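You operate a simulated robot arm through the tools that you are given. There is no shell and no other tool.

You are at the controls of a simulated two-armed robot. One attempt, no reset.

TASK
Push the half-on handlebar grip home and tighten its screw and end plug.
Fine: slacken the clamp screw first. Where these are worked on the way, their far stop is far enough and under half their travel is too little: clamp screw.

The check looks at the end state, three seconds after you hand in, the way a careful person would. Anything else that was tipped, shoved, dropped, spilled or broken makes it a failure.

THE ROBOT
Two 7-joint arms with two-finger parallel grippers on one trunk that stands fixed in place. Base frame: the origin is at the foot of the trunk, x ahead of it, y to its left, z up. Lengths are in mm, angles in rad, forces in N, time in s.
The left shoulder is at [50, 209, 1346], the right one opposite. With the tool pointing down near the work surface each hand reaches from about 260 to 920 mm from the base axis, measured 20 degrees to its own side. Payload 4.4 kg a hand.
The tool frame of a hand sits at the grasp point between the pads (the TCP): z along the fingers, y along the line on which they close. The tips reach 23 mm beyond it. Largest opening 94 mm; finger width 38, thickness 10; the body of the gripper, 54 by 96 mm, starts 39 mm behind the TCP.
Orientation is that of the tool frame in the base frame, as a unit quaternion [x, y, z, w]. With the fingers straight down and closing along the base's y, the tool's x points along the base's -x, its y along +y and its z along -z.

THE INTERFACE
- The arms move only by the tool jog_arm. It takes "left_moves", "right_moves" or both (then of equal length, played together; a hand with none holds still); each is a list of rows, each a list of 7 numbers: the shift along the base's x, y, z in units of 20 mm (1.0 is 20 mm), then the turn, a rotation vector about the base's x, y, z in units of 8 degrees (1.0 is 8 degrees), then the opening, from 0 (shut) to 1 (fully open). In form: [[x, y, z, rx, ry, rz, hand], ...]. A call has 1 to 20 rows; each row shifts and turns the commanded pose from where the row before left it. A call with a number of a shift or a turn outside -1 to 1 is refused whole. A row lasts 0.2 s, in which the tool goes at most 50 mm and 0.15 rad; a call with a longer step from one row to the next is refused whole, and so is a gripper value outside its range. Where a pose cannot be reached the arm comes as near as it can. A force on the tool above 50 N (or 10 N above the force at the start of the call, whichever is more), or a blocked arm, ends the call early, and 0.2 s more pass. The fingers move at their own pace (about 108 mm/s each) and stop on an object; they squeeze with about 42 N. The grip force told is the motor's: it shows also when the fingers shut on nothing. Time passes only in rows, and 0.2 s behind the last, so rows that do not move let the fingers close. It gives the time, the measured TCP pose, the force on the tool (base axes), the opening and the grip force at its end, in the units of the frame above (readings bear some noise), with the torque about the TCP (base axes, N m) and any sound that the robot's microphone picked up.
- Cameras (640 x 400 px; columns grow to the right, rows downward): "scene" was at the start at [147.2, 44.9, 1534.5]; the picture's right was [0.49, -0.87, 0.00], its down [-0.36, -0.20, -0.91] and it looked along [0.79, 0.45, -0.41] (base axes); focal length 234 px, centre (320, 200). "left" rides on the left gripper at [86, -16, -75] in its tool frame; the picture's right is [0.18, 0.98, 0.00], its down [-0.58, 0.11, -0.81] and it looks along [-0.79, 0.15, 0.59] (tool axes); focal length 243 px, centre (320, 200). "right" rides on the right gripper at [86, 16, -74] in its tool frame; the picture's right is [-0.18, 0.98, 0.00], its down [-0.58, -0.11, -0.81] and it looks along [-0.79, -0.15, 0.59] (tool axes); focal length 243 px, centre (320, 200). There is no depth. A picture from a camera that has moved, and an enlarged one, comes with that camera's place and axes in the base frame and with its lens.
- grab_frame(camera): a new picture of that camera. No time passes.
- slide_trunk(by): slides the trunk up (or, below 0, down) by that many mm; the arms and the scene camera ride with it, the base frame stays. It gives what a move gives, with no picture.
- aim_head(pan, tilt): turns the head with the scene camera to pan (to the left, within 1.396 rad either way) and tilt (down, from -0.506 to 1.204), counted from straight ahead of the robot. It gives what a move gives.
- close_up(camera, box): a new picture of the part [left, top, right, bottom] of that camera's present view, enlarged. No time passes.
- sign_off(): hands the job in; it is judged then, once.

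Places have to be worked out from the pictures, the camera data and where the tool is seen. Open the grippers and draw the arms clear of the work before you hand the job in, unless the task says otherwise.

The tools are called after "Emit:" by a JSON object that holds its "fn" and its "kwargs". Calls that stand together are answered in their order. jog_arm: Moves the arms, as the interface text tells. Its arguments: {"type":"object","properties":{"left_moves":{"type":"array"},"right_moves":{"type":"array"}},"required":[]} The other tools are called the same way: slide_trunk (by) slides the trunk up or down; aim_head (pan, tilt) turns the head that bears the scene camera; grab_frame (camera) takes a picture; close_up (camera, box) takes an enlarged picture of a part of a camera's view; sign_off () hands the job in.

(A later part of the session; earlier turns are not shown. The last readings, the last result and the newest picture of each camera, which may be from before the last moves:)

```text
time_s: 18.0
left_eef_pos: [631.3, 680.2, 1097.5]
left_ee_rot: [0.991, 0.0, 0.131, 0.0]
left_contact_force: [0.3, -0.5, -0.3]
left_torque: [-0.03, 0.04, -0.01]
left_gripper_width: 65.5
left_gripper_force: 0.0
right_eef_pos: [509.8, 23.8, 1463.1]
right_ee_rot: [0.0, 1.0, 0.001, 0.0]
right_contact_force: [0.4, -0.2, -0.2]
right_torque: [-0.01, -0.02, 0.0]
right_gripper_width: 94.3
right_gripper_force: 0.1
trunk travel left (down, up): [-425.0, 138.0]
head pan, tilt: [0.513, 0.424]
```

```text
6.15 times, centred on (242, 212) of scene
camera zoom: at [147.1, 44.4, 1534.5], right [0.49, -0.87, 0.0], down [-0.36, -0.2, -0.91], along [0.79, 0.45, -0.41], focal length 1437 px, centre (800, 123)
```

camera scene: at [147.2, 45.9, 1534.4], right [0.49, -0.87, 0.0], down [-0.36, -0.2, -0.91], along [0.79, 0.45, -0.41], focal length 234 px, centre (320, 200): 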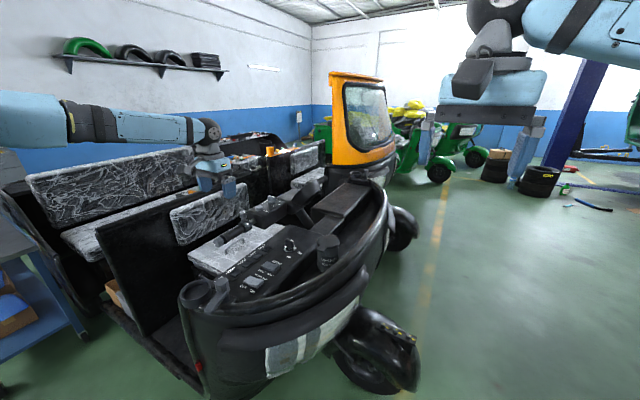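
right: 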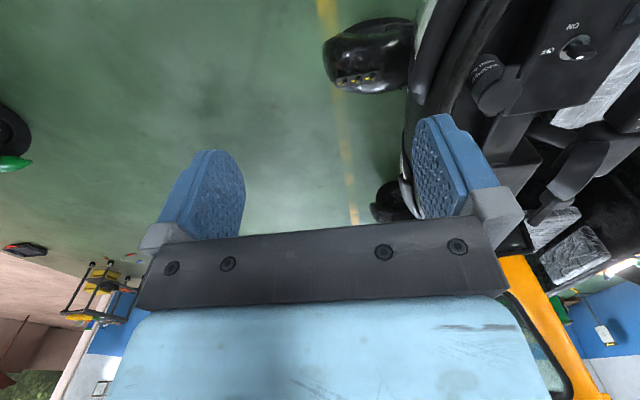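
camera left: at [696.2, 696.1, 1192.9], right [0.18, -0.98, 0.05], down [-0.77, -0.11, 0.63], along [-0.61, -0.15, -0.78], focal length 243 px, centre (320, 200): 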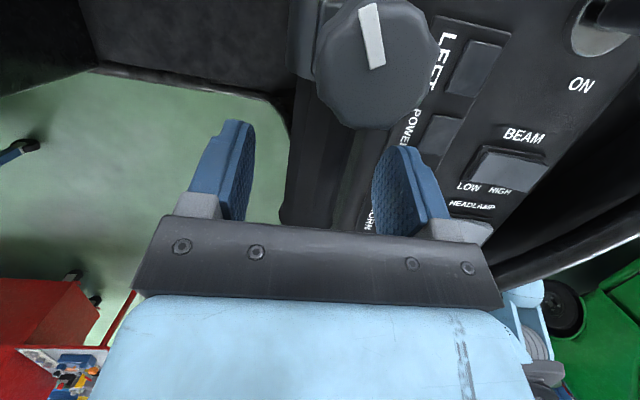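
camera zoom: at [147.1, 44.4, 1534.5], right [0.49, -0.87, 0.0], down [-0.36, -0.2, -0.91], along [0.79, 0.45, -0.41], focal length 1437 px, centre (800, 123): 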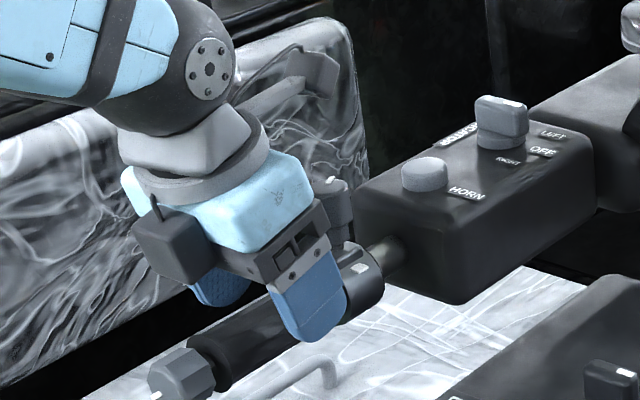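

Clear on both sides: camera ~30 mm above the knob and rear box above the plug. I lower the last 17 mm to TCP z≈1080 and close on the grip body.

Emit:
{"fn": "jog_arm", "kwargs": {"left_moves": [[0, 0, -0.45, 0, 0, 0, 0.7], [0, 0, -0.42, 0, 0, 0, 0.7], [0, 0, 0, 0, 0, 0, 0.5], [0, 0, 0, 0, 0, 0, 0.2], [0, 0, 0, 0, 0, 0, 0], [0, 0, 0, 0, 0, 0, 0], [0, 0, 0, 0, 0, 0, 0]]}}

Emit:
{"fn": "grab_frame", "kwargs": {"camera": "left"}}

Emit:
{"fn": "close_up", "kwargs": {"camera": "scene", "box": [210, 180, 274, 245]}}

```text
time_s: 19.6
left_eef_pos: [631.1, 679.1, 1080.4]
left_ee_rot: [0.992, 0.001, 0.13, 0.0]
left_contact_force: [-0.9, -4.7, -2.3]
left_torque: [-0.13, -0.27, 0.03]
left_gripper_width: 34.4
left_gripper_force: 44.6
right_eef_pos: [509.9, 23.7, 1464.5]
right_ee_rot: [0.0, 1.0, 0.001, 0.001]
right_contact_force: [-0.9, -0.3, 0.8]
right_torque: [0.04, -0.01, 0.02]
right_gripper_width: 94.3
right_gripper_force: 0.0
trunk travel left (down, up): [-425.0, 138.0]
head pan, tilt: [0.513, 0.424]
```

```text
taken
camera left: at [696.2, 695.8, 1175.0], right [0.18, -0.98, 0.05], down [-0.77, -0.11, 0.63], along [-0.61, -0.15, -0.78], focal length 243 px, centre (320, 200)
```

left: 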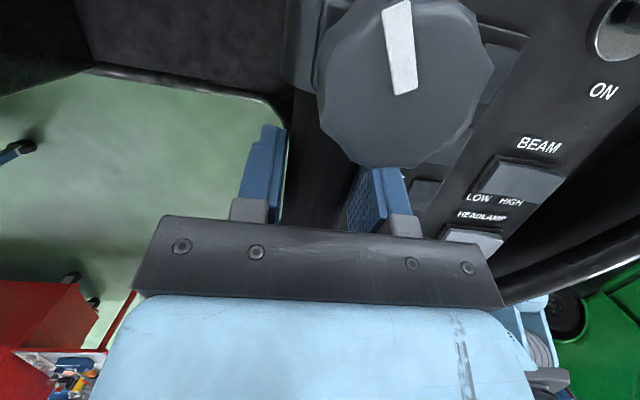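

```text
6.15 times, centred on (242, 212) of scene
camera zoom: at [147.4, 44.5, 1534.4], right [0.49, -0.87, 0.0], down [-0.36, -0.2, -0.91], along [0.79, 0.45, -0.41], focal length 1437 px, centre (800, 123)
```

zoom: 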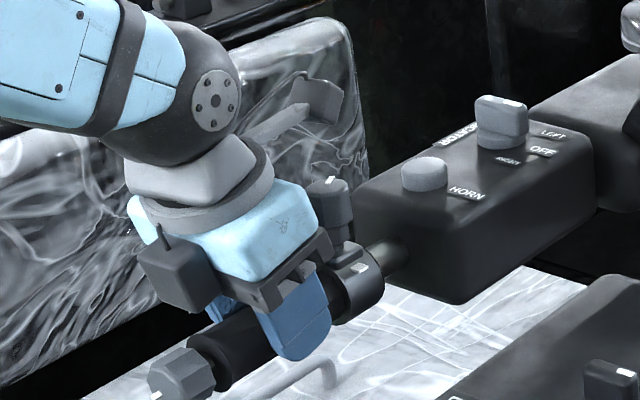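

The grip body is held at 34 mm width with small side load. I push +x gently in 4 mm steps and watch the force.

Emit:
{"fn": "jog_arm", "kwargs": {"left_moves": [[0.1, 0, 0, 0, 0, 0, 0], [0.2, 0, 0, 0, 0, 0, 0], [0.2, 0, 0, 0, 0, 0, 0], [0.2, 0, 0, 0, 0, 0, 0], [0, 0, 0, 0, 0, 0, 0]]}}

Emit:
{"fn": "close_up", "kwargs": {"camera": "scene", "box": [210, 180, 274, 245]}}

```text
time_s: 20.8
left_eef_pos: [645.9, 679.4, 1079.6]
left_ee_rot: [0.991, 0.0, 0.131, -0.001]
left_contact_force: [-2.9, -9.3, 0.1]
left_torque: [-0.22, 0.69, 0.1]
left_gripper_width: 34.9
left_gripper_force: 45.0
right_eef_pos: [509.1, 22.6, 1464.5]
right_ee_rot: [0.0, 1.0, 0.001, 0.001]
right_contact_force: [1.5, 0.3, -0.1]
right_torque: [0.0, 0.02, 0.03]
right_gripper_width: 94.0
right_gripper_force: 0.1
trunk travel left (down, up): [-425.0, 138.0]
head pan, tilt: [0.513, 0.424]
```

```text
6.15 times, centred on (242, 212) of scene
camera zoom: at [147.1, 43.6, 1534.5], right [0.49, -0.87, 0.0], down [-0.36, -0.2, -0.91], along [0.79, 0.45, -0.41], focal length 1437 px, centre (800, 123)
```

zoom: 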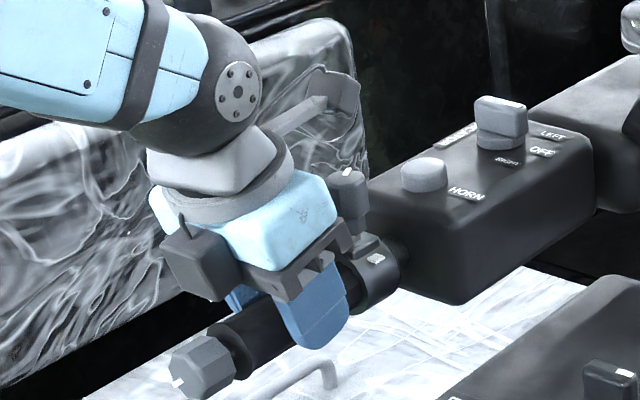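

The whole grip slid about 14 mm with the fingers and low force. I continue pushing in small steps with a 1 mm −y correction.

Emit:
{"fn": "jog_arm", "kwargs": {"left_moves": [[0.15, -0.05, 0, 0, 0, 0, 0], [0.2, 0, 0, 0, 0, 0, 0], [0.2, 0, 0, 0, 0, 0, 0], [0.15, 0, 0, 0, 0, 0, 0], [0, 0, 0, 0, 0, 0, 0]]}}

Emit:
{"fn": "close_up", "kwargs": {"camera": "scene", "box": [210, 180, 274, 245]}}

```text
time_s: 22.0
left_eef_pos: [660.9, 680.7, 1080.7]
left_ee_rot: [0.991, 0.0, 0.131, -0.001]
left_contact_force: [-0.3, -0.7, -0.4]
left_torque: [0.05, 0.47, -0.1]
left_gripper_width: 34.6
left_gripper_force: 45.1
right_eef_pos: [510.1, 24.6, 1463.8]
right_ee_rot: [-0.001, 1.0, -0.001, 0.0]
right_contact_force: [0.0, 0.6, -0.1]
right_torque: [-0.03, 0.03, -0.01]
right_gripper_width: 94.1
right_gripper_force: 0.0
trunk travel left (down, up): [-425.0, 138.0]
head pan, tilt: [0.513, 0.424]
```

```text
6.15 times, centred on (242, 212) of scene
camera zoom: at [147.2, 44.7, 1534.5], right [0.49, -0.87, 0.0], down [-0.36, -0.2, -0.91], along [0.79, 0.45, -0.41], focal length 1437 px, centre (800, 123)
```

zoom: 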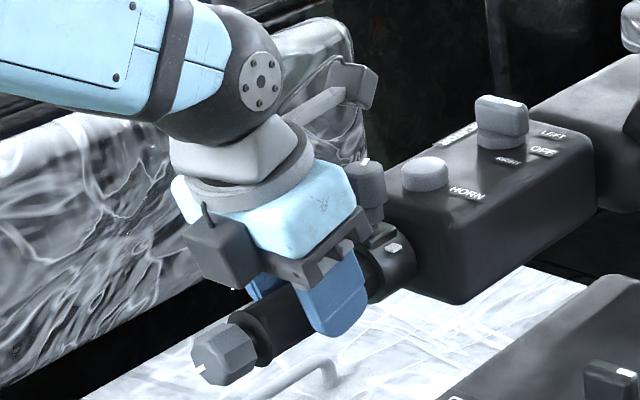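

About 30 mm of travel so far, still no end-stop force; the collar nearly meets the box. I continue in 2 mm steps, watching for the stop.

Emit:
{"fn": "jog_arm", "kwargs": {"left_moves": [[0.1, 0, 0, 0, 0, 0, 0], [0.1, 0, 0, 0, 0, 0, 0], [0.1, 0, 0, 0, 0, 0, 0], [0, 0, 0, 0, 0, 0, 0]]}}

Emit:
{"fn": "close_up", "kwargs": {"camera": "scene", "box": [210, 180, 274, 245]}}

Emit:
{"fn": "grab_frame", "kwargs": {"camera": "left"}}

```text
time_s: 23.0
left_eef_pos: [663.0, 680.5, 1079.9]
left_ee_rot: [0.992, 0.001, 0.128, -0.001]
left_contact_force: [-27.2, -7.9, -3.8]
left_torque: [-0.28, 0.38, 0.05]
left_gripper_width: 34.3
left_gripper_force: 45.3
right_eef_pos: [506.4, 24.1, 1466.2]
right_ee_rot: [0.0, 1.0, 0.001, 0.002]
right_contact_force: [-1.4, 0.0, 1.1]
right_torque: [0.01, 0.01, 0.01]
right_gripper_width: 94.1
right_gripper_force: 0.1
trunk travel left (down, up): [-425.0, 138.0]
head pan, tilt: [0.513, 0.424]
```

```text
6.15 times, centred on (242, 212) of scene
camera zoom: at [143.4, 44.2, 1534.9], right [0.49, -0.87, 0.0], down [-0.36, -0.2, -0.91], along [0.79, 0.45, -0.41], focal length 1437 px, centre (800, 123)
```

zoom: 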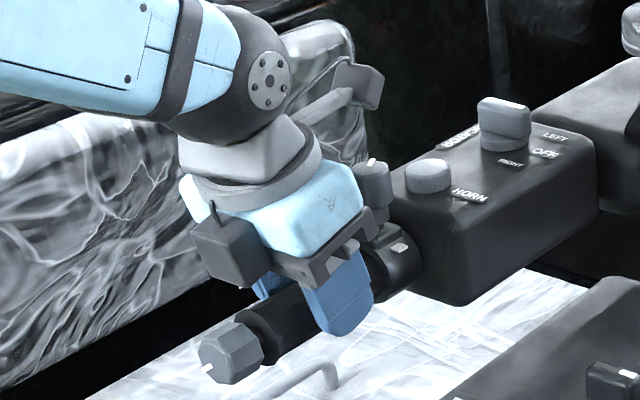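

```text
taken
camera left: at [728.1, 695.9, 1174.8], right [0.18, -0.98, 0.05], down [-0.77, -0.11, 0.63], along [-0.61, -0.15, -0.77], focal length 243 px, centre (320, 200)
```

left: 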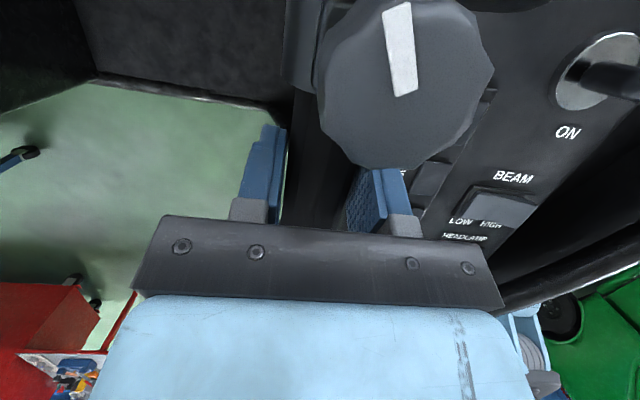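

A stop: −27 N at x≈663 after 32 mm of travel, with no slip in the fingers. I press 2 mm of command more to confirm it is a hard stop.

Emit:
{"fn": "jog_arm", "kwargs": {"left_moves": [[0.08, 0, 0, 0, 0, 0, 0], [0, 0, 0, 0, 0, 0, 0], [0, 0, 0, 0, 0, 0, 0]]}}

Emit:
{"fn": "close_up", "kwargs": {"camera": "scene", "box": [230, 195, 280, 240]}}

```text
time_s: 23.8
left_eef_pos: [662.2, 679.5, 1080.7]
left_ee_rot: [0.992, 0.0, 0.13, 0.0]
left_contact_force: [-42.0, -8.9, -10.4]
left_torque: [0.34, 0.47, 0.07]
left_gripper_width: 34.4
left_gripper_force: 45.3
right_eef_pos: [506.0, 24.2, 1465.9]
right_ee_rot: [0.001, 1.0, 0.001, 0.003]
right_contact_force: [0.1, 0.2, -1.2]
right_torque: [0.0, -0.01, 0.01]
right_gripper_width: 93.8
right_gripper_force: 0.1
trunk travel left (down, up): [-425.0, 138.0]
head pan, tilt: [0.513, 0.424]
```

```text
8.89 times, centred on (255, 218) of scene
camera zoom: at [142.0, 44.8, 1535.0], right [0.49, -0.87, 0.0], down [-0.36, -0.2, -0.91], along [0.8, 0.45, -0.41], focal length 2076 px, centre (898, 44)
```

zoom: 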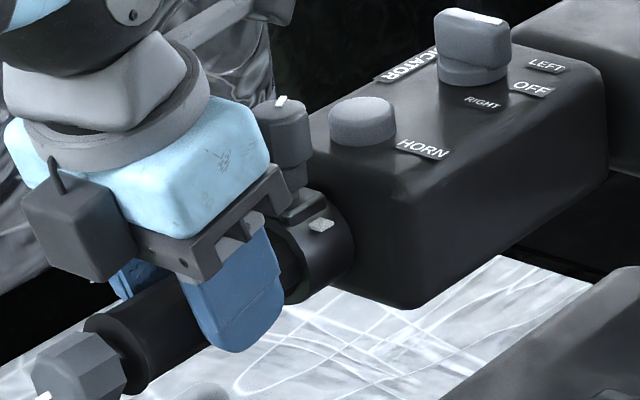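

That is a hard stop (42 N, no further motion): the grip is home with the collar against the box. I relax the push, open, and lift straight up clear of the knob.

Emit:
{"fn": "jog_arm", "kwargs": {"left_moves": [[-0.25, 0, 0, 0, 0, 0, 0], [0, 0, 0, 0, 0, 0, 0.35], [0, 0, 0, 0, 0, 0, 0.7], [0, 0, 0, 0, 0, 0, 0.7], [0, 0, 0.5, 0, 0, 0, 0.7], [0, 0, 1, 0, 0, 0, 0.7], [0, 0, 1, 0, 0, 0, 0.7], [0, 0, 1, 0, 0, 0, 0.7], [0, 0, 1, 0, 0, 0, 0.7], [0, 0, 1, 0, 0, 0, 0.7], [0, 0, 1, 0, 0, 0, 0.7], [0, 0, 0, 0, 0, 0, 0.7]]}}

Emit:
{"fn": "grab_frame", "kwargs": {"camera": "left"}}

Emit:
{"fn": "close_up", "kwargs": {"camera": "scene", "box": [220, 180, 284, 240]}}

```text
time_s: 26.4
left_eef_pos: [663.4, 681.1, 1209.3]
left_ee_rot: [0.992, 0.0, 0.13, 0.0]
left_contact_force: [1.1, -0.1, 0.6]
left_torque: [0.04, 0.01, -0.02]
left_gripper_width: 65.9
left_gripper_force: 0.1
right_eef_pos: [510.9, 24.5, 1462.7]
right_ee_rot: [0.001, 1.0, 0.0, 0.0]
right_contact_force: [-0.1, -0.4, 0.1]
right_torque: [0.03, 0.0, -0.01]
right_gripper_width: 94.2
right_gripper_force: 0.0
trunk travel left (down, up): [-425.0, 138.0]
head pan, tilt: [0.513, 0.424]
```

```text
taken
camera left: at [728.0, 695.9, 1303.5], right [0.18, -0.98, 0.05], down [-0.77, -0.11, 0.63], along [-0.61, -0.15, -0.78], focal length 243 px, centre (320, 200)
```

left: 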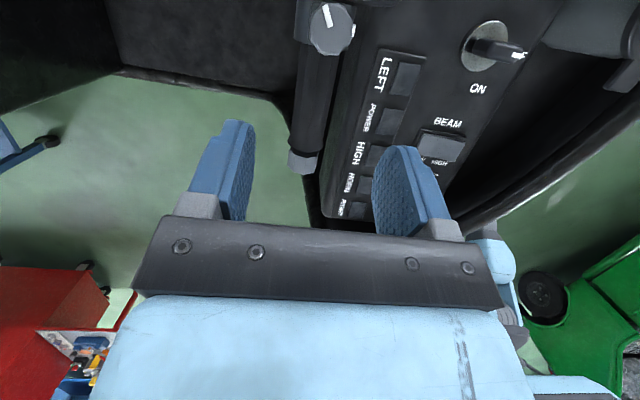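

```text
6.67 times, centred on (252, 210) of scene
camera zoom: at [147.5, 45.2, 1534.4], right [0.49, -0.87, 0.0], down [-0.36, -0.2, -0.91], along [0.79, 0.45, -0.41], focal length 1557 px, centre (773, 133)
```

zoom: 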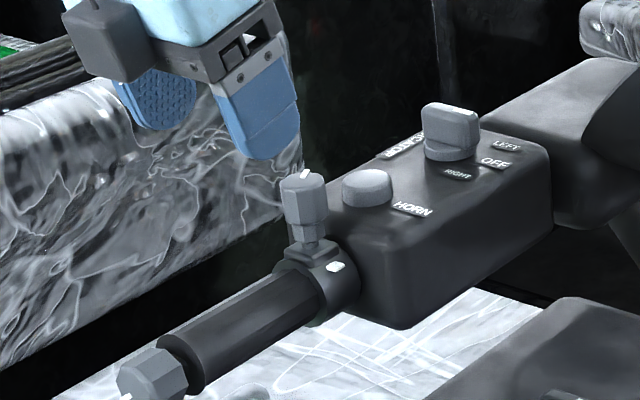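

Knob axis now back-projects to about [717, 680.5] with top at z≈1139. I straighten the hand to vertical and move it over the knob at safe height.

Emit:
{"fn": "jog_arm", "kwargs": {"left_moves": [[0.9, 0, 0, 0, 0.94, 0, 0.7], [0.9, 0, 0, 0, 0.93, 0, 0.7], [0.88, 0, 0, 0, 0, 0, 0.7], [0, 0, 0, 0, 0, 0, 0.6], [0, 0, 0, 0, 0, 0, 0.6]]}}

Emit:
{"fn": "grab_frame", "kwargs": {"camera": "left"}}

Emit:
{"fn": "close_up", "kwargs": {"camera": "left", "box": [270, 10, 370, 110]}}

Emit:
{"fn": "close_up", "kwargs": {"camera": "scene", "box": [220, 170, 300, 240]}}

```text
time_s: 27.6
left_eef_pos: [716.2, 678.8, 1209.3]
left_ee_rot: [1.0, 0.0, 0.0, 0.0]
left_contact_force: [0.1, 0.0, 0.4]
left_torque: [0.0, 0.02, -0.04]
left_gripper_width: 56.5
left_gripper_force: 0.0
right_eef_pos: [510.9, 24.2, 1464.6]
right_ee_rot: [0.0, 1.0, -0.001, 0.0]
right_contact_force: [-1.1, -0.5, -0.2]
right_torque: [0.03, 0.01, -0.01]
right_gripper_width: 93.9
right_gripper_force: 0.0
trunk travel left (down, up): [-425.0, 138.0]
head pan, tilt: [0.513, 0.424]
```

```text
taken
camera left: at [803.7, 694.6, 1284.6], right [0.18, -0.98, 0.0], down [-0.58, -0.11, 0.81], along [-0.79, -0.15, -0.59], focal length 243 px, centre (320, 200)
```

left: 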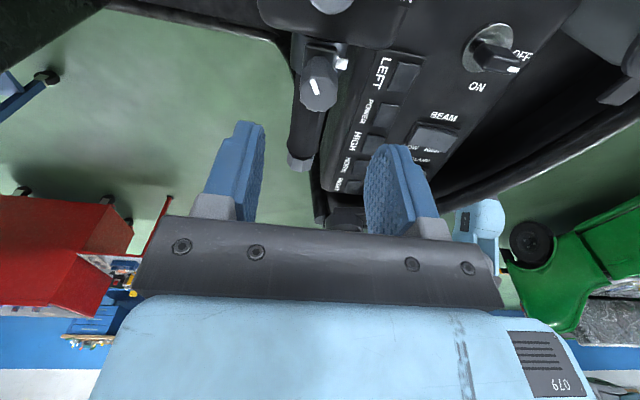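

```text
4.00 times, centred on (320, 60) of left
camera zoom: at [803.7, 694.6, 1284.6], right [0.18, -0.98, 0.0], down [-0.58, -0.11, 0.81], along [-0.79, -0.15, -0.59], focal length 970 px, centre (320, 760)
```

zoom: 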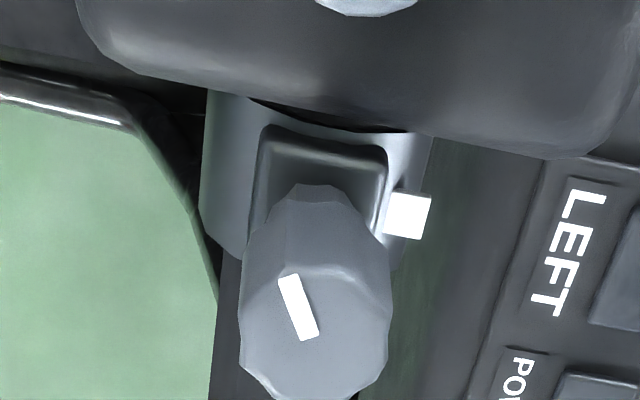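

```text
5.71 times, centred on (260, 205) of scene
camera zoom: at [147.3, 45.0, 1534.4], right [0.49, -0.87, 0.0], down [-0.36, -0.2, -0.91], along [0.79, 0.45, -0.41], focal length 1334 px, centre (663, 171)
```

zoom: 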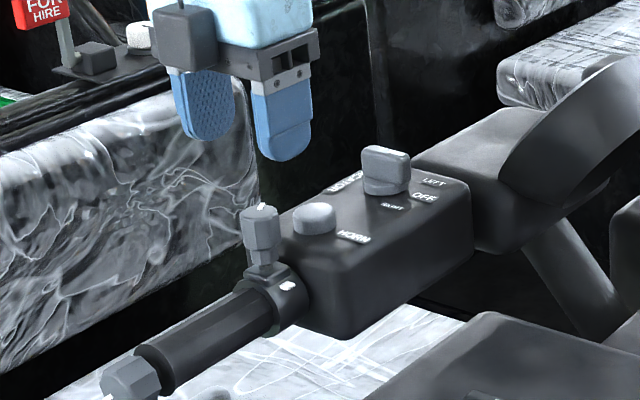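

The knob's flats now sit at 30°+45°k, so I turn the hand −15° to match, then lower to TCP z≈1137 over the knob (tips ≈1114, above the box top) with a 56 mm opening.

Emit:
{"fn": "jog_arm", "kwargs": {"left_moves": [[0, 0, 0, 0, 0, -0.94, 0.6], [0, 0, 0, 0, 0, -0.93, 0.6], [0, 0, -0.9, 0, 0, 0, 0.6], [0, 0, -0.9, 0, 0, 0, 0.6], [0, 0, -0.9, 0, 0, 0, 0.6], [0, 0, -0.9, 0, 0, 0, 0.6], [0, 0, 0, 0, 0, 0, 0.6]]}}

Emit:
{"fn": "close_up", "kwargs": {"camera": "left", "box": [240, 80, 400, 230]}}

Emit:
{"fn": "close_up", "kwargs": {"camera": "scene", "box": [220, 170, 300, 240]}}

```text
time_s: 29.2
left_eef_pos: [709.9, 676.3, 1142.7]
left_ee_rot: [0.991, -0.131, 0.001, 0.0]
left_contact_force: [0.3, 0.0, -0.2]
left_torque: [-0.01, -0.02, 0.0]
left_gripper_width: 56.4
left_gripper_force: 0.1
left hand out of reach, approached as far as the arm can: row 5, 6
right_eef_pos: [510.6, 24.8, 1463.2]
right_ee_rot: [0.0, 1.0, 0.002, 0.0]
right_contact_force: [0.5, 0.1, -0.5]
right_torque: [-0.02, -0.01, -0.01]
right_gripper_width: 94.1
right_gripper_force: 0.1
trunk travel left (down, up): [-425.0, 138.0]
head pan, tilt: [0.513, 0.424]
```

```text
2.67 times, centred on (320, 155) of left
camera zoom: at [797.2, 668.9, 1217.6], right [-0.08, -1.0, 0.0], down [-0.59, 0.04, 0.81], along [-0.8, 0.06, -0.59], focal length 647 px, centre (320, 320)
```

zoom: 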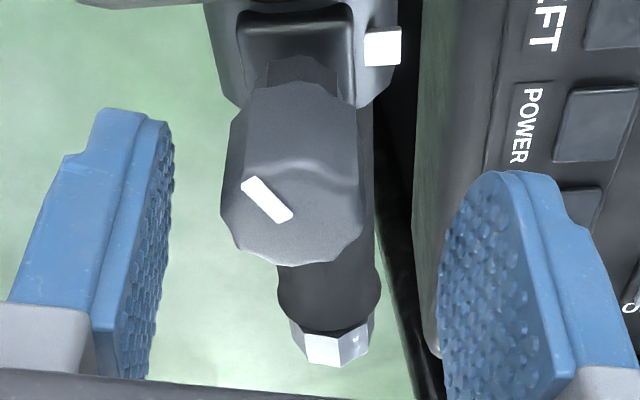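

```text
5.71 times, centred on (260, 205) of scene
camera zoom: at [147.5, 44.3, 1534.4], right [0.49, -0.87, 0.0], down [-0.36, -0.2, -0.91], along [0.79, 0.45, -0.41], focal length 1334 px, centre (663, 171)
```

zoom: 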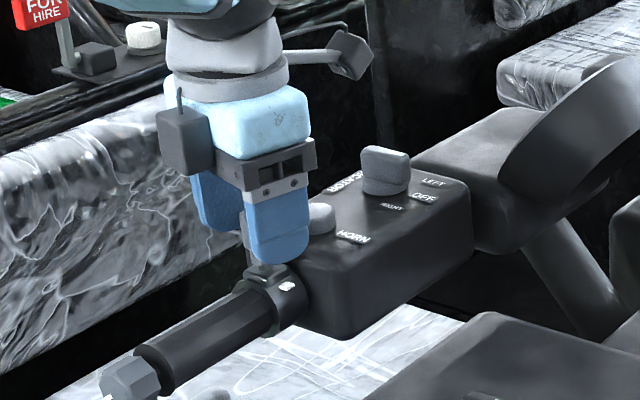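

The arm ran out of reach at this height (709.9, 676.3, 1142.7). I lift the hand well clear, then I will lower the trunk so the shoulder sits nearer the wrist height.

Emit:
{"fn": "jog_arm", "kwargs": {"left_moves": [[0, 0, 1, 0, 0, 0, 0.6], [0, 0, 1, 0, 0, 0, 0.6], [0, 0, 1, 0, 0, 0, 0.6], [0, 0, 1, 0, 0, 0, 0.6], [0, 0, 1, 0, 0, 0, 0.6], [0, 0, 1, 0, 0, 0, 0.6], [0, 0, 1, 0, 0, 0, 0.6], [0, 0, 1, 0, 0, 0, 0.6], [-0.5, 0, 1, 0, 0, 0, 0.6], [-0.5, 0, 0, 0, 0, 0, 0.6]]}}

Emit:
{"fn": "grab_frame", "kwargs": {"camera": "scene"}}

```text
time_s: 31.4
left_eef_pos: [688.5, 675.3, 1322.1]
left_ee_rot: [0.991, -0.13, 0.0, 0.0]
left_contact_force: [-0.1, -0.7, 0.0]
left_torque: [0.03, 0.0, -0.04]
left_gripper_width: 56.4
left_gripper_force: 0.1
right_eef_pos: [508.9, 25.8, 1463.7]
right_ee_rot: [-0.001, 1.0, 0.001, -0.001]
right_contact_force: [0.5, 0.0, -0.8]
right_torque: [-0.02, -0.02, -0.01]
right_gripper_width: 93.9
right_gripper_force: 0.0
trunk travel left (down, up): [-425.0, 138.0]
head pan, tilt: [0.513, 0.424]
```

```text
taken
camera scene: at [146.9, 45.4, 1534.5], right [0.49, -0.87, 0.0], down [-0.36, -0.2, -0.91], along [0.79, 0.45, -0.41], focal length 234 px, centre (320, 200)
```

scene: 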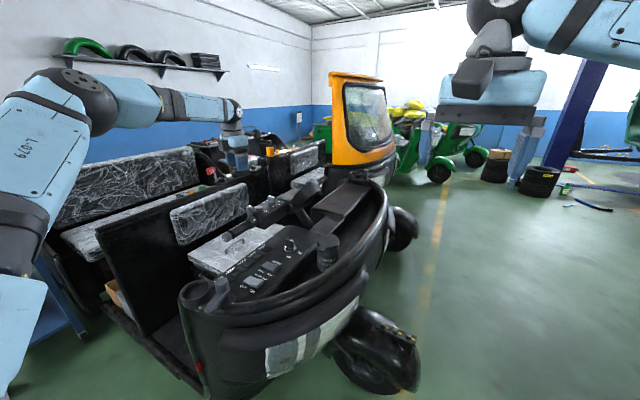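

The arm is clear, elbow high. I lower the trunk by 120 mm (hand goes from z≈1322 to ≈1202, still above the knob).

Emit:
{"fn": "slide_trunk", "kwargs": {"by": -120}}

Emit:
{"fn": "grab_frame", "kwargs": {"camera": "scene"}}

Emit:
{"fn": "grab_frame", "kwargs": {"camera": "left"}}

```text
time_s: 32.9
left_eef_pos: [688.3, 674.3, 1203.0]
left_ee_rot: [0.991, -0.131, 0.0, -0.001]
left_contact_force: [1.6, 0.4, -0.1]
left_torque: [0.0, 0.03, -0.02]
left_gripper_width: 56.5
left_gripper_force: 0.0
right_eef_pos: [510.4, 23.9, 1343.5]
right_ee_rot: [0.0, 1.0, 0.001, 0.0]
right_contact_force: [-1.5, 0.4, -0.1]
right_torque: [-0.02, 0.01, 0.01]
right_gripper_width: 94.0
right_gripper_force: 0.1
trunk travel left (down, up): [-305.0, 258.0]
head pan, tilt: [0.513, 0.424]
```

```text
taken
camera scene: at [146.9, 44.8, 1414.6], right [0.49, -0.87, 0.0], down [-0.36, -0.2, -0.91], along [0.79, 0.45, -0.41], focal length 234 px, centre (320, 200)
```

scene: 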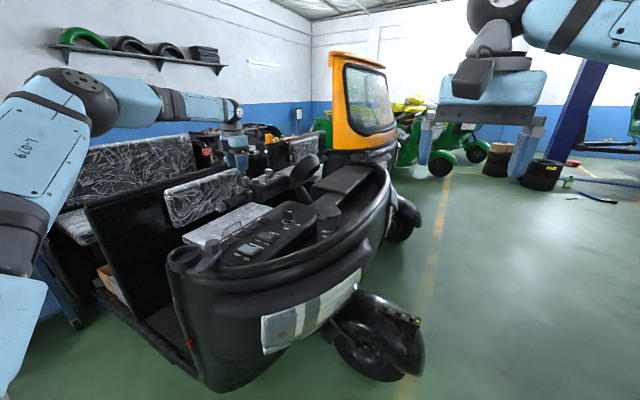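

```text
taken
camera left: at [776.5, 668.1, 1277.7], right [-0.08, -1.0, 0.0], down [-0.59, 0.04, 0.81], along [-0.8, 0.06, -0.59], focal length 243 px, centre (320, 200)
```

left: 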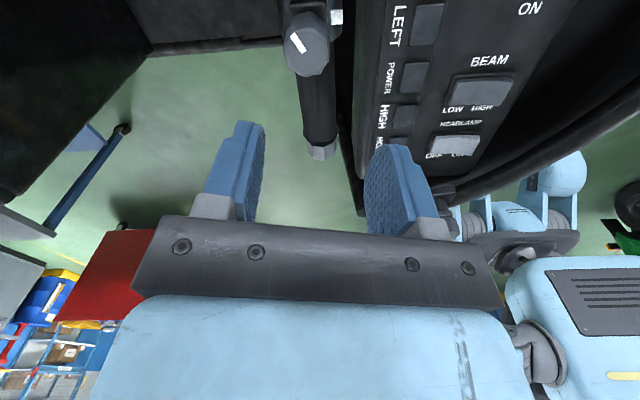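

Trunk lowered cleanly. I move over the knob (x +28, y +6 mm), checking reach, then lower to z≈1137.

Emit:
{"fn": "jog_arm", "kwargs": {"left_moves": [[0.7, 0.15, 0, 0, 0, 0, 0.6], [0.7, 0.15, 0, 0, 0, 0, 0.6], [0, 0, -0.8, 0, 0, 0, 0.6], [0, 0, -0.8, 0, 0, 0, 0.6], [0, 0, -0.8, 0, 0, 0, 0.6], [0, 0, -0.8, 0, 0, 0, 0.6], [0, 0, 0, 0, 0, 0, 0.6]]}}

Emit:
{"fn": "close_up", "kwargs": {"camera": "left", "box": [240, 80, 400, 230]}}

Emit:
{"fn": "close_up", "kwargs": {"camera": "scene", "box": [220, 140, 300, 220]}}

```text
time_s: 34.5
left_eef_pos: [715.9, 679.7, 1138.9]
left_ee_rot: [0.992, -0.13, -0.001, 0.0]
left_contact_force: [0.7, 0.0, 0.9]
left_torque: [-0.01, 0.01, -0.02]
left_gripper_width: 56.6
left_gripper_force: 0.0
right_eef_pos: [509.8, 23.4, 1344.3]
right_ee_rot: [0.0, 1.0, 0.001, 0.0]
right_contact_force: [0.6, -0.9, 0.5]
right_torque: [0.03, 0.0, 0.0]
right_gripper_width: 94.0
right_gripper_force: 0.2
trunk travel left (down, up): [-305.0, 258.0]
head pan, tilt: [0.513, 0.424]
```

```text
2.67 times, centred on (320, 155) of left
camera zoom: at [804.0, 673.7, 1213.8], right [-0.08, -1.0, 0.0], down [-0.59, 0.04, 0.81], along [-0.8, 0.06, -0.59], focal length 647 px, centre (320, 320)
```

zoom: 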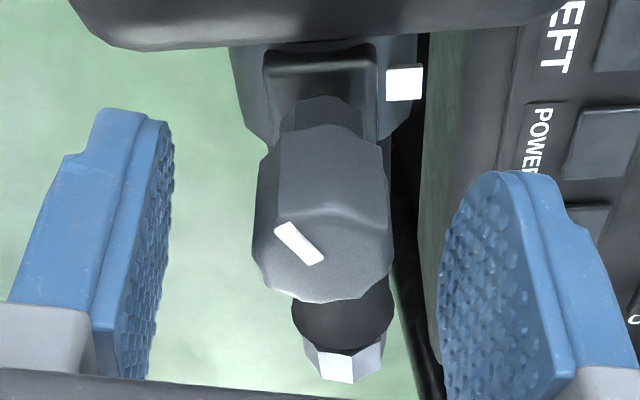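

```text
5.00 times, centred on (260, 180) of scene
camera zoom: at [146.9, 44.6, 1414.5], right [0.49, -0.87, 0.0], down [-0.36, -0.2, -0.91], along [0.79, 0.45, -0.41], focal length 1168 px, centre (620, 300)
```

zoom: 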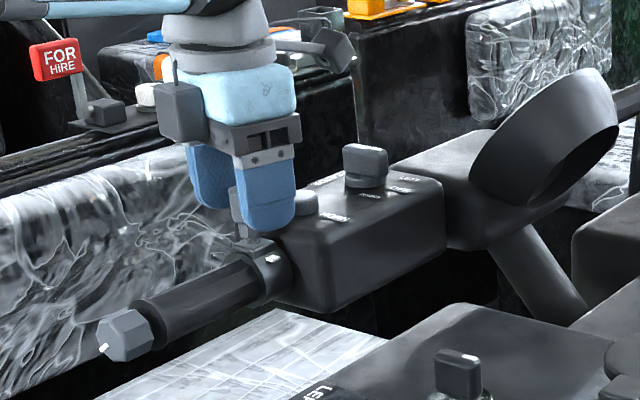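

Reach is fine now and the knob is centred between the fingers. I lower 3 mm and close on the knob.

Emit:
{"fn": "jog_arm", "kwargs": {"left_moves": [[0, 0, -0.15, 0, 0, 0, 0.5], [0, 0, 0, 0, 0, 0, 0.2], [0, 0, 0, 0, 0, 0, 0], [0, 0, 0, 0, 0, 0, 0], [0, 0, 0, 0, 0, 0, 0]]}}

Emit:
{"fn": "close_up", "kwargs": {"camera": "left", "box": [240, 80, 400, 230]}}

```text
time_s: 35.7
left_eef_pos: [714.8, 681.1, 1136.1]
left_ee_rot: [0.991, -0.13, 0.0, 0.0]
left_contact_force: [-2.4, -4.4, -4.2]
left_torque: [-0.19, -0.36, -0.01]
left_gripper_width: 25.1
left_gripper_force: 44.9
right_eef_pos: [510.2, 23.8, 1342.9]
right_ee_rot: [0.0, 1.0, 0.0, 0.001]
right_contact_force: [-0.7, -0.3, 0.3]
right_torque: [0.01, 0.03, 0.0]
right_gripper_width: 94.1
right_gripper_force: 0.0
trunk travel left (down, up): [-305.0, 258.0]
head pan, tilt: [0.513, 0.424]
```

```text
2.67 times, centred on (320, 155) of left
camera zoom: at [804.1, 673.6, 1210.5], right [-0.08, -1.0, 0.0], down [-0.59, 0.04, 0.81], along [-0.8, 0.06, -0.59], focal length 647 px, centre (320, 320)
```

zoom: 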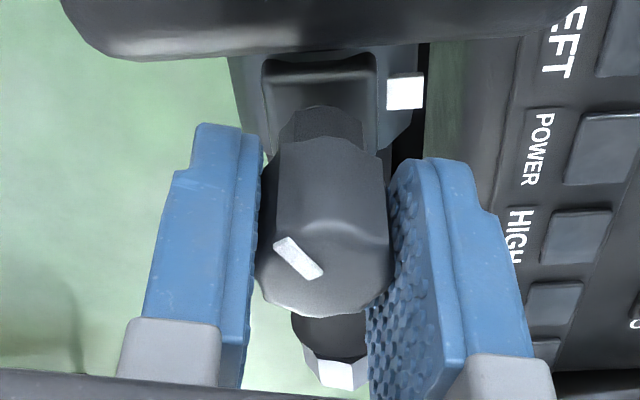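

Held on the flats at 25.1 mm. I tighten clockwise (−z) by 80°, following the thread down slightly.

Emit:
{"fn": "jog_arm", "kwargs": {"left_moves": [[0, 0, -0.018, 0, 0, -1, 0], [0, 0, -0.018, 0, 0, -1, 0], [0, 0, -0.018, 0, 0, -1, 0], [0, 0, -0.018, 0, 0, -1, 0], [0, 0, -0.018, 0, 0, -1, 0], [0, 0, -0.018, 0, 0, -1, 0], [0, 0, -0.018, 0, 0, -1, 0], [0, 0, -0.018, 0, 0, -1, 0], [0, 0, -0.018, 0, 0, -1, 0], [0, 0, -0.018, 0, 0, -1, 0], [0, 0, 0, 0, 0, 0, 0]]}}

Emit:
{"fn": "close_up", "kwargs": {"camera": "left", "box": [240, 80, 400, 230]}}

Emit:
{"fn": "close_up", "kwargs": {"camera": "scene", "box": [220, 140, 300, 220]}}

```text
time_s: 38.1
left_eef_pos: [715.1, 681.1, 1134.0]
left_ee_rot: [-0.676, 0.737, -0.001, 0.001]
left_contact_force: [-0.4, 18.0, 22.8]
left_torque: [0.42, 0.18, -0.03]
left_gripper_width: 25.0
left_gripper_force: 45.2
right_eef_pos: [507.6, 24.5, 1345.4]
right_ee_rot: [0.0, 1.0, 0.0, 0.002]
right_contact_force: [-0.1, 0.4, 0.0]
right_torque: [0.0, -0.01, -0.01]
right_gripper_width: 94.0
right_gripper_force: 0.1
trunk travel left (down, up): [-305.0, 258.0]
head pan, tilt: [0.513, 0.424]
```

```text
2.67 times, centred on (320, 155) of left
camera zoom: at [722.9, 593.5, 1209.2], right [-1.0, -0.1, 0.0], down [-0.06, 0.59, 0.81], along [-0.08, 0.8, -0.59], focal length 647 px, centre (320, 320)
```

zoom: 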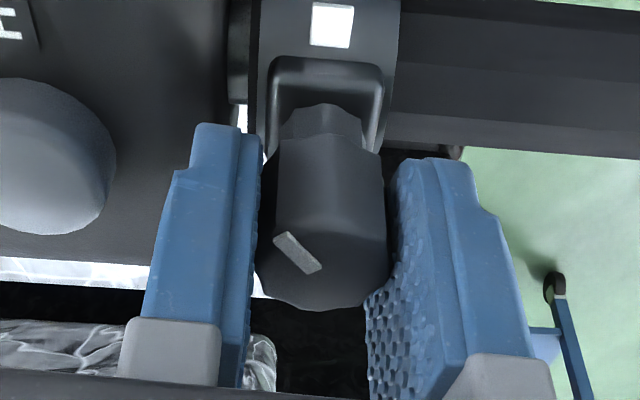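

```text
5.00 times, centred on (260, 180) of scene
camera zoom: at [144.1, 44.7, 1414.9], right [0.49, -0.87, 0.0], down [-0.36, -0.2, -0.91], along [0.79, 0.45, -0.41], focal length 1168 px, centre (620, 300)
```

zoom: 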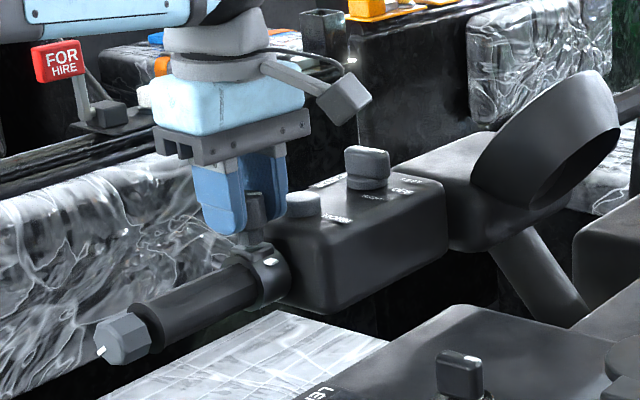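

The knob followed 80° with the fingers. Side and vertical loads have built up, so I shift 1 mm in +y, ease 1 mm up, and continue 40° more.

Emit:
{"fn": "jog_arm", "kwargs": {"left_moves": [[0, 0.05, 0.05, 0, 0, 0, 0], [0, 0, 0, 0, 0, -1, 0], [0, 0, 0, 0, 0, -1, 0], [0, 0, 0, 0, 0, -1, 0], [0, 0, 0, 0, 0, -1, 0], [0, 0, 0, 0, 0, 0, 0]]}}

Emit:
{"fn": "close_up", "kwargs": {"camera": "left", "box": [240, 80, 400, 230]}}

```text
time_s: 39.5
left_eef_pos: [714.9, 680.9, 1133.0]
left_ee_rot: [-0.446, 0.895, -0.001, 0.0]
left_contact_force: [0.8, -0.4, 10.7]
left_torque: [-0.63, 0.25, -0.01]
left_gripper_width: 24.6
left_gripper_force: 45.2
right_eef_pos: [508.9, 23.4, 1343.9]
right_ee_rot: [-0.001, 1.0, 0.001, 0.002]
right_contact_force: [0.1, 0.0, 0.4]
right_torque: [0.01, 0.01, 0.01]
right_gripper_width: 93.9
right_gripper_force: 0.0
trunk travel left (down, up): [-305.0, 258.0]
head pan, tilt: [0.513, 0.424]
```

```text
2.67 times, centred on (320, 155) of left
camera zoom: at [676.8, 602.1, 1209.2], right [-0.9, 0.45, 0.0], down [0.26, 0.53, 0.81], along [0.36, 0.72, -0.59], focal length 647 px, centre (320, 320)
```

zoom: 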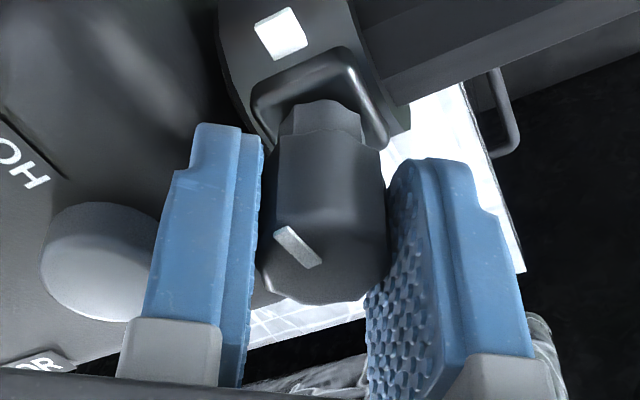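

112° of tightening so far with the mark still fixed to the fingers. I continue another 24° toward the stop.

Emit:
{"fn": "jog_arm", "kwargs": {"left_moves": [[0, 0, 0, 0, 0, -1, 0], [0, 0, 0, 0, 0, -1, 0], [0, 0, 0, 0, 0, -1, 0], [0, 0, 0, 0, 0, 0, 0]]}}

Emit:
{"fn": "close_up", "kwargs": {"camera": "left", "box": [240, 80, 400, 230]}}

```text
time_s: 40.5
left_eef_pos: [716.1, 681.7, 1133.1]
left_ee_rot: [-0.25, 0.968, 0.0, 0.0]
left_contact_force: [1.3, -4.9, 3.4]
left_torque: [-0.26, -0.92, 0.22]
left_gripper_width: 25.5
left_gripper_force: 45.5
right_eef_pos: [509.8, 23.3, 1343.2]
right_ee_rot: [0.0, 1.0, 0.001, 0.0]
right_contact_force: [0.2, -0.2, 0.4]
right_torque: [0.06, -0.02, 0.02]
right_gripper_width: 93.8
right_gripper_force: 0.1
trunk travel left (down, up): [-305.0, 258.0]
head pan, tilt: [0.513, 0.424]
```

```text
2.67 times, centred on (320, 155) of left
camera zoom: at [649.0, 625.0, 1208.4], right [-0.64, 0.77, 0.0], down [0.46, 0.38, 0.81], along [0.62, 0.51, -0.59], focal length 647 px, centre (320, 320)
```

zoom: 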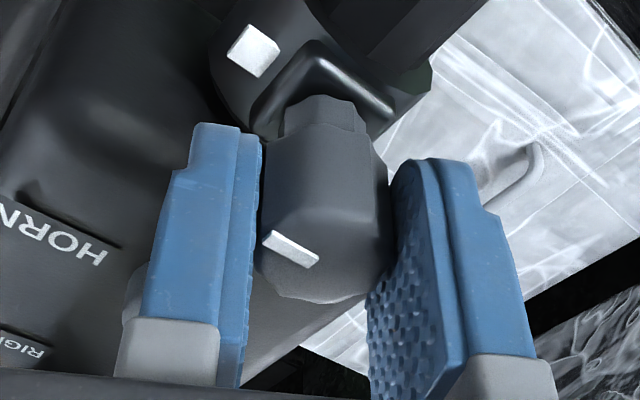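

The mark has returned to pointing −y (where it began) and begins to slip relative to the fingers with 0.22 N·m, which suggests the tight stop. I turn 24° more to confirm the knob no longer follows.

Emit:
{"fn": "jog_arm", "kwargs": {"left_moves": [[0, 0, 0, 0, 0, -1, 0], [0, 0, 0, 0, 0, -1, 0], [0, 0, 0, 0, 0, -1, 0], [0, 0, 0, 0, 0, 0, 0]]}}

Emit:
{"fn": "close_up", "kwargs": {"camera": "left", "box": [240, 80, 400, 230]}}

Emit:
{"fn": "close_up", "kwargs": {"camera": "scene", "box": [220, 140, 300, 220]}}

```text
time_s: 41.5
left_eef_pos: [717.5, 680.4, 1132.9]
left_ee_rot: [-0.044, 0.999, -0.001, 0.0]
left_contact_force: [0.6, -14.7, 0.0]
left_torque: [-0.73, -0.62, 0.36]
left_gripper_width: 25.4
left_gripper_force: 45.1
right_eef_pos: [510.6, 22.6, 1343.5]
right_ee_rot: [0.0, 1.0, 0.001, -0.001]
right_contact_force: [-0.9, 0.0, -0.4]
right_torque: [0.0, -0.01, -0.02]
right_gripper_width: 94.0
right_gripper_force: 0.2
trunk travel left (down, up): [-305.0, 258.0]
head pan, tilt: [0.513, 0.424]
```

```text
2.67 times, centred on (320, 155) of left
camera zoom: at [632.8, 656.6, 1208.1], right [-0.27, 0.96, 0.0], down [0.57, 0.16, 0.81], along [0.78, 0.22, -0.59], focal length 647 px, centre (320, 320)
```

zoom: 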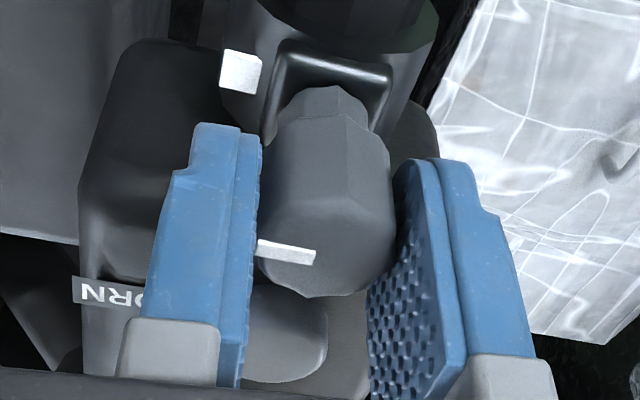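

```text
5.00 times, centred on (260, 180) of scene
camera zoom: at [147.3, 43.0, 1414.5], right [0.49, -0.87, 0.0], down [-0.36, -0.2, -0.91], along [0.79, 0.45, -0.41], focal length 1168 px, centre (620, 300)
```

zoom: 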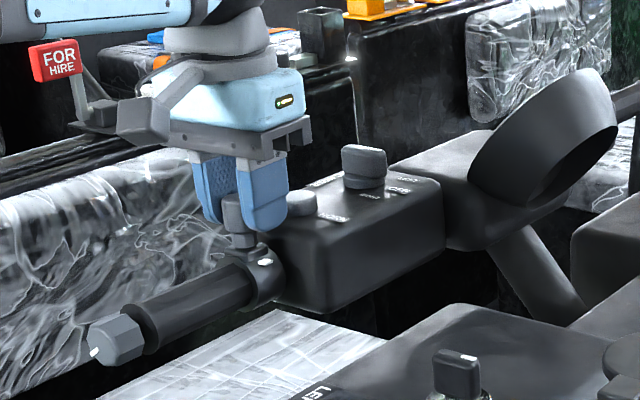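

The hand turned 24° further while the mark stayed at −y (torque 0.36 N·m): the clamp screw is tight on its stop. I open, lift, and inspect.

Emit:
{"fn": "jog_arm", "kwargs": {"left_moves": [[0, 0, 0, 0, 0, 0, 0.3], [0, 0, 0, 0, 0, 0, 0.6], [0, 0, 0, 0, 0, 0, 0.6], [0, 0, 0.5, 0, 0, 0, 0.6], [0, 0, 1, 0, 0, 0, 0.6], [0, 0, 1, 0, 0, 0, 0.6], [0, 0, 1, 0, 0, 0, 0.6], [-0.5, 0, 0.5, 0, 0, 0, 0.6], [0, 0, 0, 0, 0, 0, 0.6]]}}

Emit:
{"fn": "grab_frame", "kwargs": {"camera": "left"}}

Emit:
{"fn": "close_up", "kwargs": {"camera": "scene", "box": [230, 170, 280, 220]}}

```text
time_s: 43.5
left_eef_pos: [707.1, 681.6, 1211.6]
left_ee_rot: [-0.043, 0.999, 0.0, 0.0]
left_contact_force: [0.3, -0.6, 0.7]
left_torque: [-0.03, -0.02, 0.0]
left_gripper_width: 56.4
left_gripper_force: 0.0
right_eef_pos: [512.1, 24.4, 1343.4]
right_ee_rot: [-0.001, 1.0, 0.0, 0.0]
right_contact_force: [0.3, -1.0, -0.2]
right_torque: [0.01, 0.04, 0.0]
right_gripper_width: 94.0
right_gripper_force: 0.0
trunk travel left (down, up): [-305.0, 258.0]
head pan, tilt: [0.513, 0.424]
```

```text
taken
camera left: at [623.3, 657.6, 1286.9], right [-0.27, 0.96, 0.0], down [0.57, 0.16, 0.81], along [0.78, 0.22, -0.59], focal length 243 px, centre (320, 200)
```

left: 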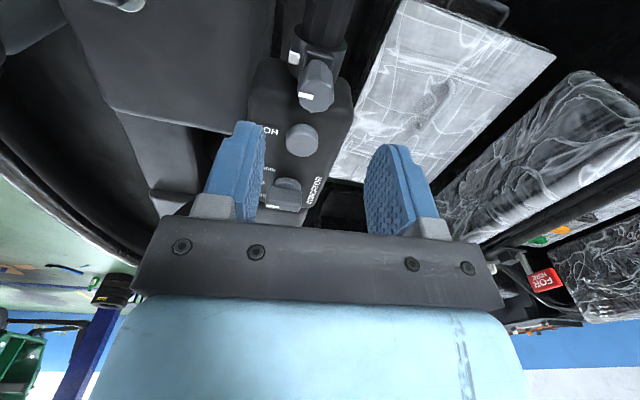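

```text
8.00 times, centred on (255, 195) of scene
camera zoom: at [147.9, 44.8, 1414.4], right [0.49, -0.87, 0.0], down [-0.36, -0.2, -0.91], along [0.79, 0.45, -0.41], focal length 1868 px, centre (840, 240)
```

zoom: 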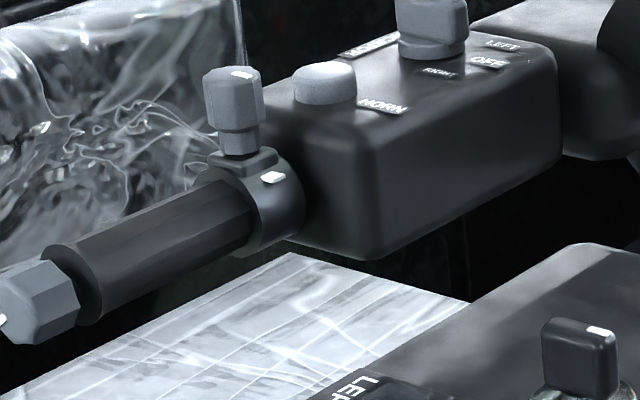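

The screw sits low again with its mark facing the collar mark, and the collar is flush with the box. Now the plug: I square the hand, back off and raise while pitching it so the fingers point forward along +x.

Emit:
{"fn": "jog_arm", "kwargs": {"left_moves": [[-0.5, 0, 1, 0, 0, -0.62, 0.7], [-1, 0, 0.8, 0, -1, 0, 0.7], [-1, 0, 0.8, 0, -1, 0, 0.7], [-1, 0, 0.8, 0, -1, 0, 0.7], [-1, 0, 0.8, 0, -1, 0, 0.7], [-1, 0, 0.5, 0, -1, 0, 0.7], [-1, 0, 0.5, 0, -1, 0, 0.7], [-1, 0, 0, 0, -1, 0, 0.7], [-1, 0, 0, 0, -1, 0, 0.7], [-1, 0, 0, 0, -1, 0, 0.7], [-1, 0, 0, 0, -1, 0, 0.7], [-1, 0, 0, 0, -1, 0, 0.7], [0, 0, 0, 0, -0.25, 0, 0.7], [0, 0, 0, 0, 0, 0, 0.7]]}}

Emit:
{"fn": "grab_frame", "kwargs": {"camera": "left"}}

Emit:
{"fn": "grab_frame", "kwargs": {"camera": "scene"}}

```text
time_s: 46.5
left_eef_pos: [476.5, 682.9, 1315.5]
left_ee_rot: [0.0, 0.707, -0.001, 0.708]
left_contact_force: [-0.1, -0.8, 1.5]
left_torque: [0.02, -0.02, -0.01]
left_gripper_width: 65.5
left_gripper_force: 0.0
right_eef_pos: [509.8, 24.3, 1343.4]
right_ee_rot: [0.0, 1.0, 0.0, 0.0]
right_contact_force: [-0.1, -0.1, 0.3]
right_torque: [-0.02, 0.01, -0.02]
right_gripper_width: 93.7
right_gripper_force: 0.0
trunk travel left (down, up): [-305.0, 258.0]
head pan, tilt: [0.513, 0.424]
```

```text
taken
camera left: at [402.7, 665.2, 1229.8], right [0.0, 0.98, -0.19], down [-0.81, 0.11, 0.58], along [0.59, 0.15, 0.79], focal length 243 px, centre (320, 200)
```

left: 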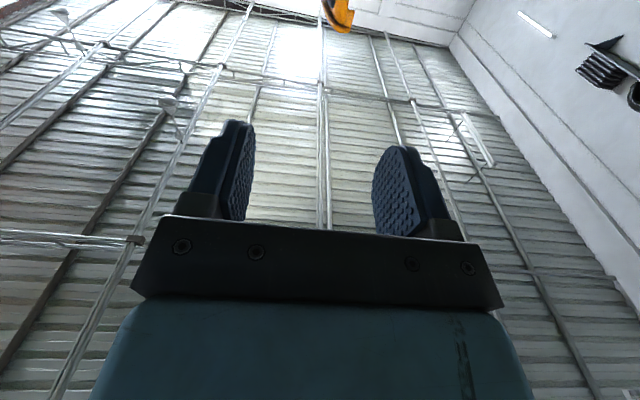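

```text
taken
camera scene: at [147.0, 44.9, 1414.5], right [0.49, -0.87, 0.0], down [-0.36, -0.2, -0.91], along [0.79, 0.45, -0.41], focal length 234 px, centre (320, 200)
```

scene: 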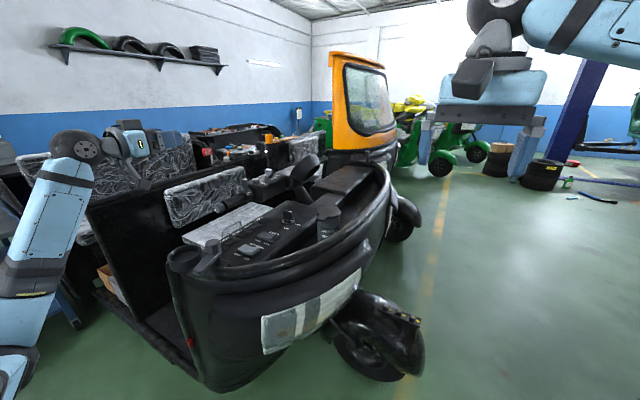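

The hand points forward with the camera underneath. I zoom on the plug from the scene camera to get its present position and mark.

Emit:
{"fn": "close_up", "kwargs": {"camera": "scene", "box": [220, 170, 280, 225]}}

Emit:
{"fn": "close_up", "kwargs": {"camera": "scene", "box": [140, 150, 300, 290]}}

```text
7.27 times, centred on (250, 198) of scene
camera zoom: at [147.0, 44.9, 1414.5], right [0.49, -0.87, 0.0], down [-0.36, -0.2, -0.91], along [0.79, 0.45, -0.41], focal length 1698 px, centre (829, 218)
```

zoom: 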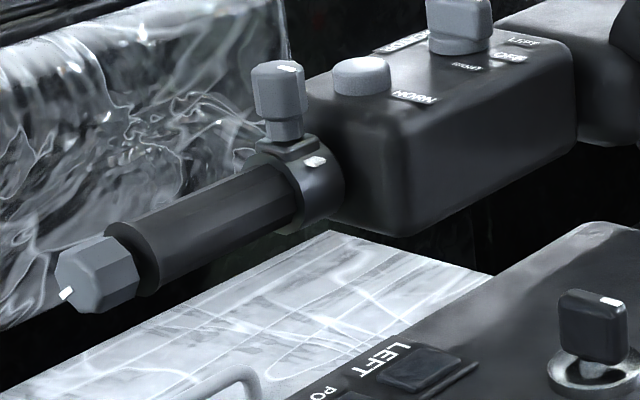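

```text
2.86 times, centred on (220, 220) of scene
camera zoom: at [147.0, 44.9, 1414.5], right [0.49, -0.87, 0.0], down [-0.36, -0.2, -0.91], along [0.79, 0.45, -0.41], focal length 667 px, centre (606, 143)
```

zoom: 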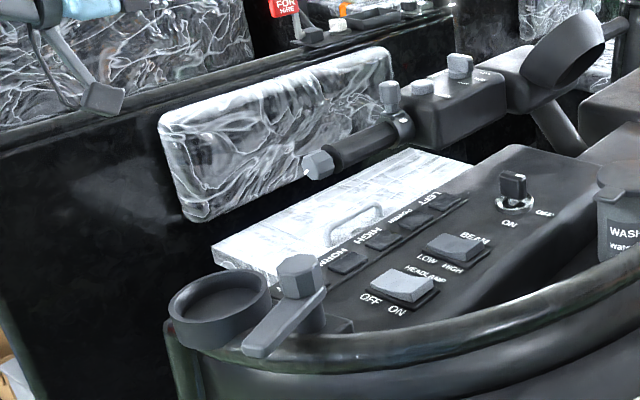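

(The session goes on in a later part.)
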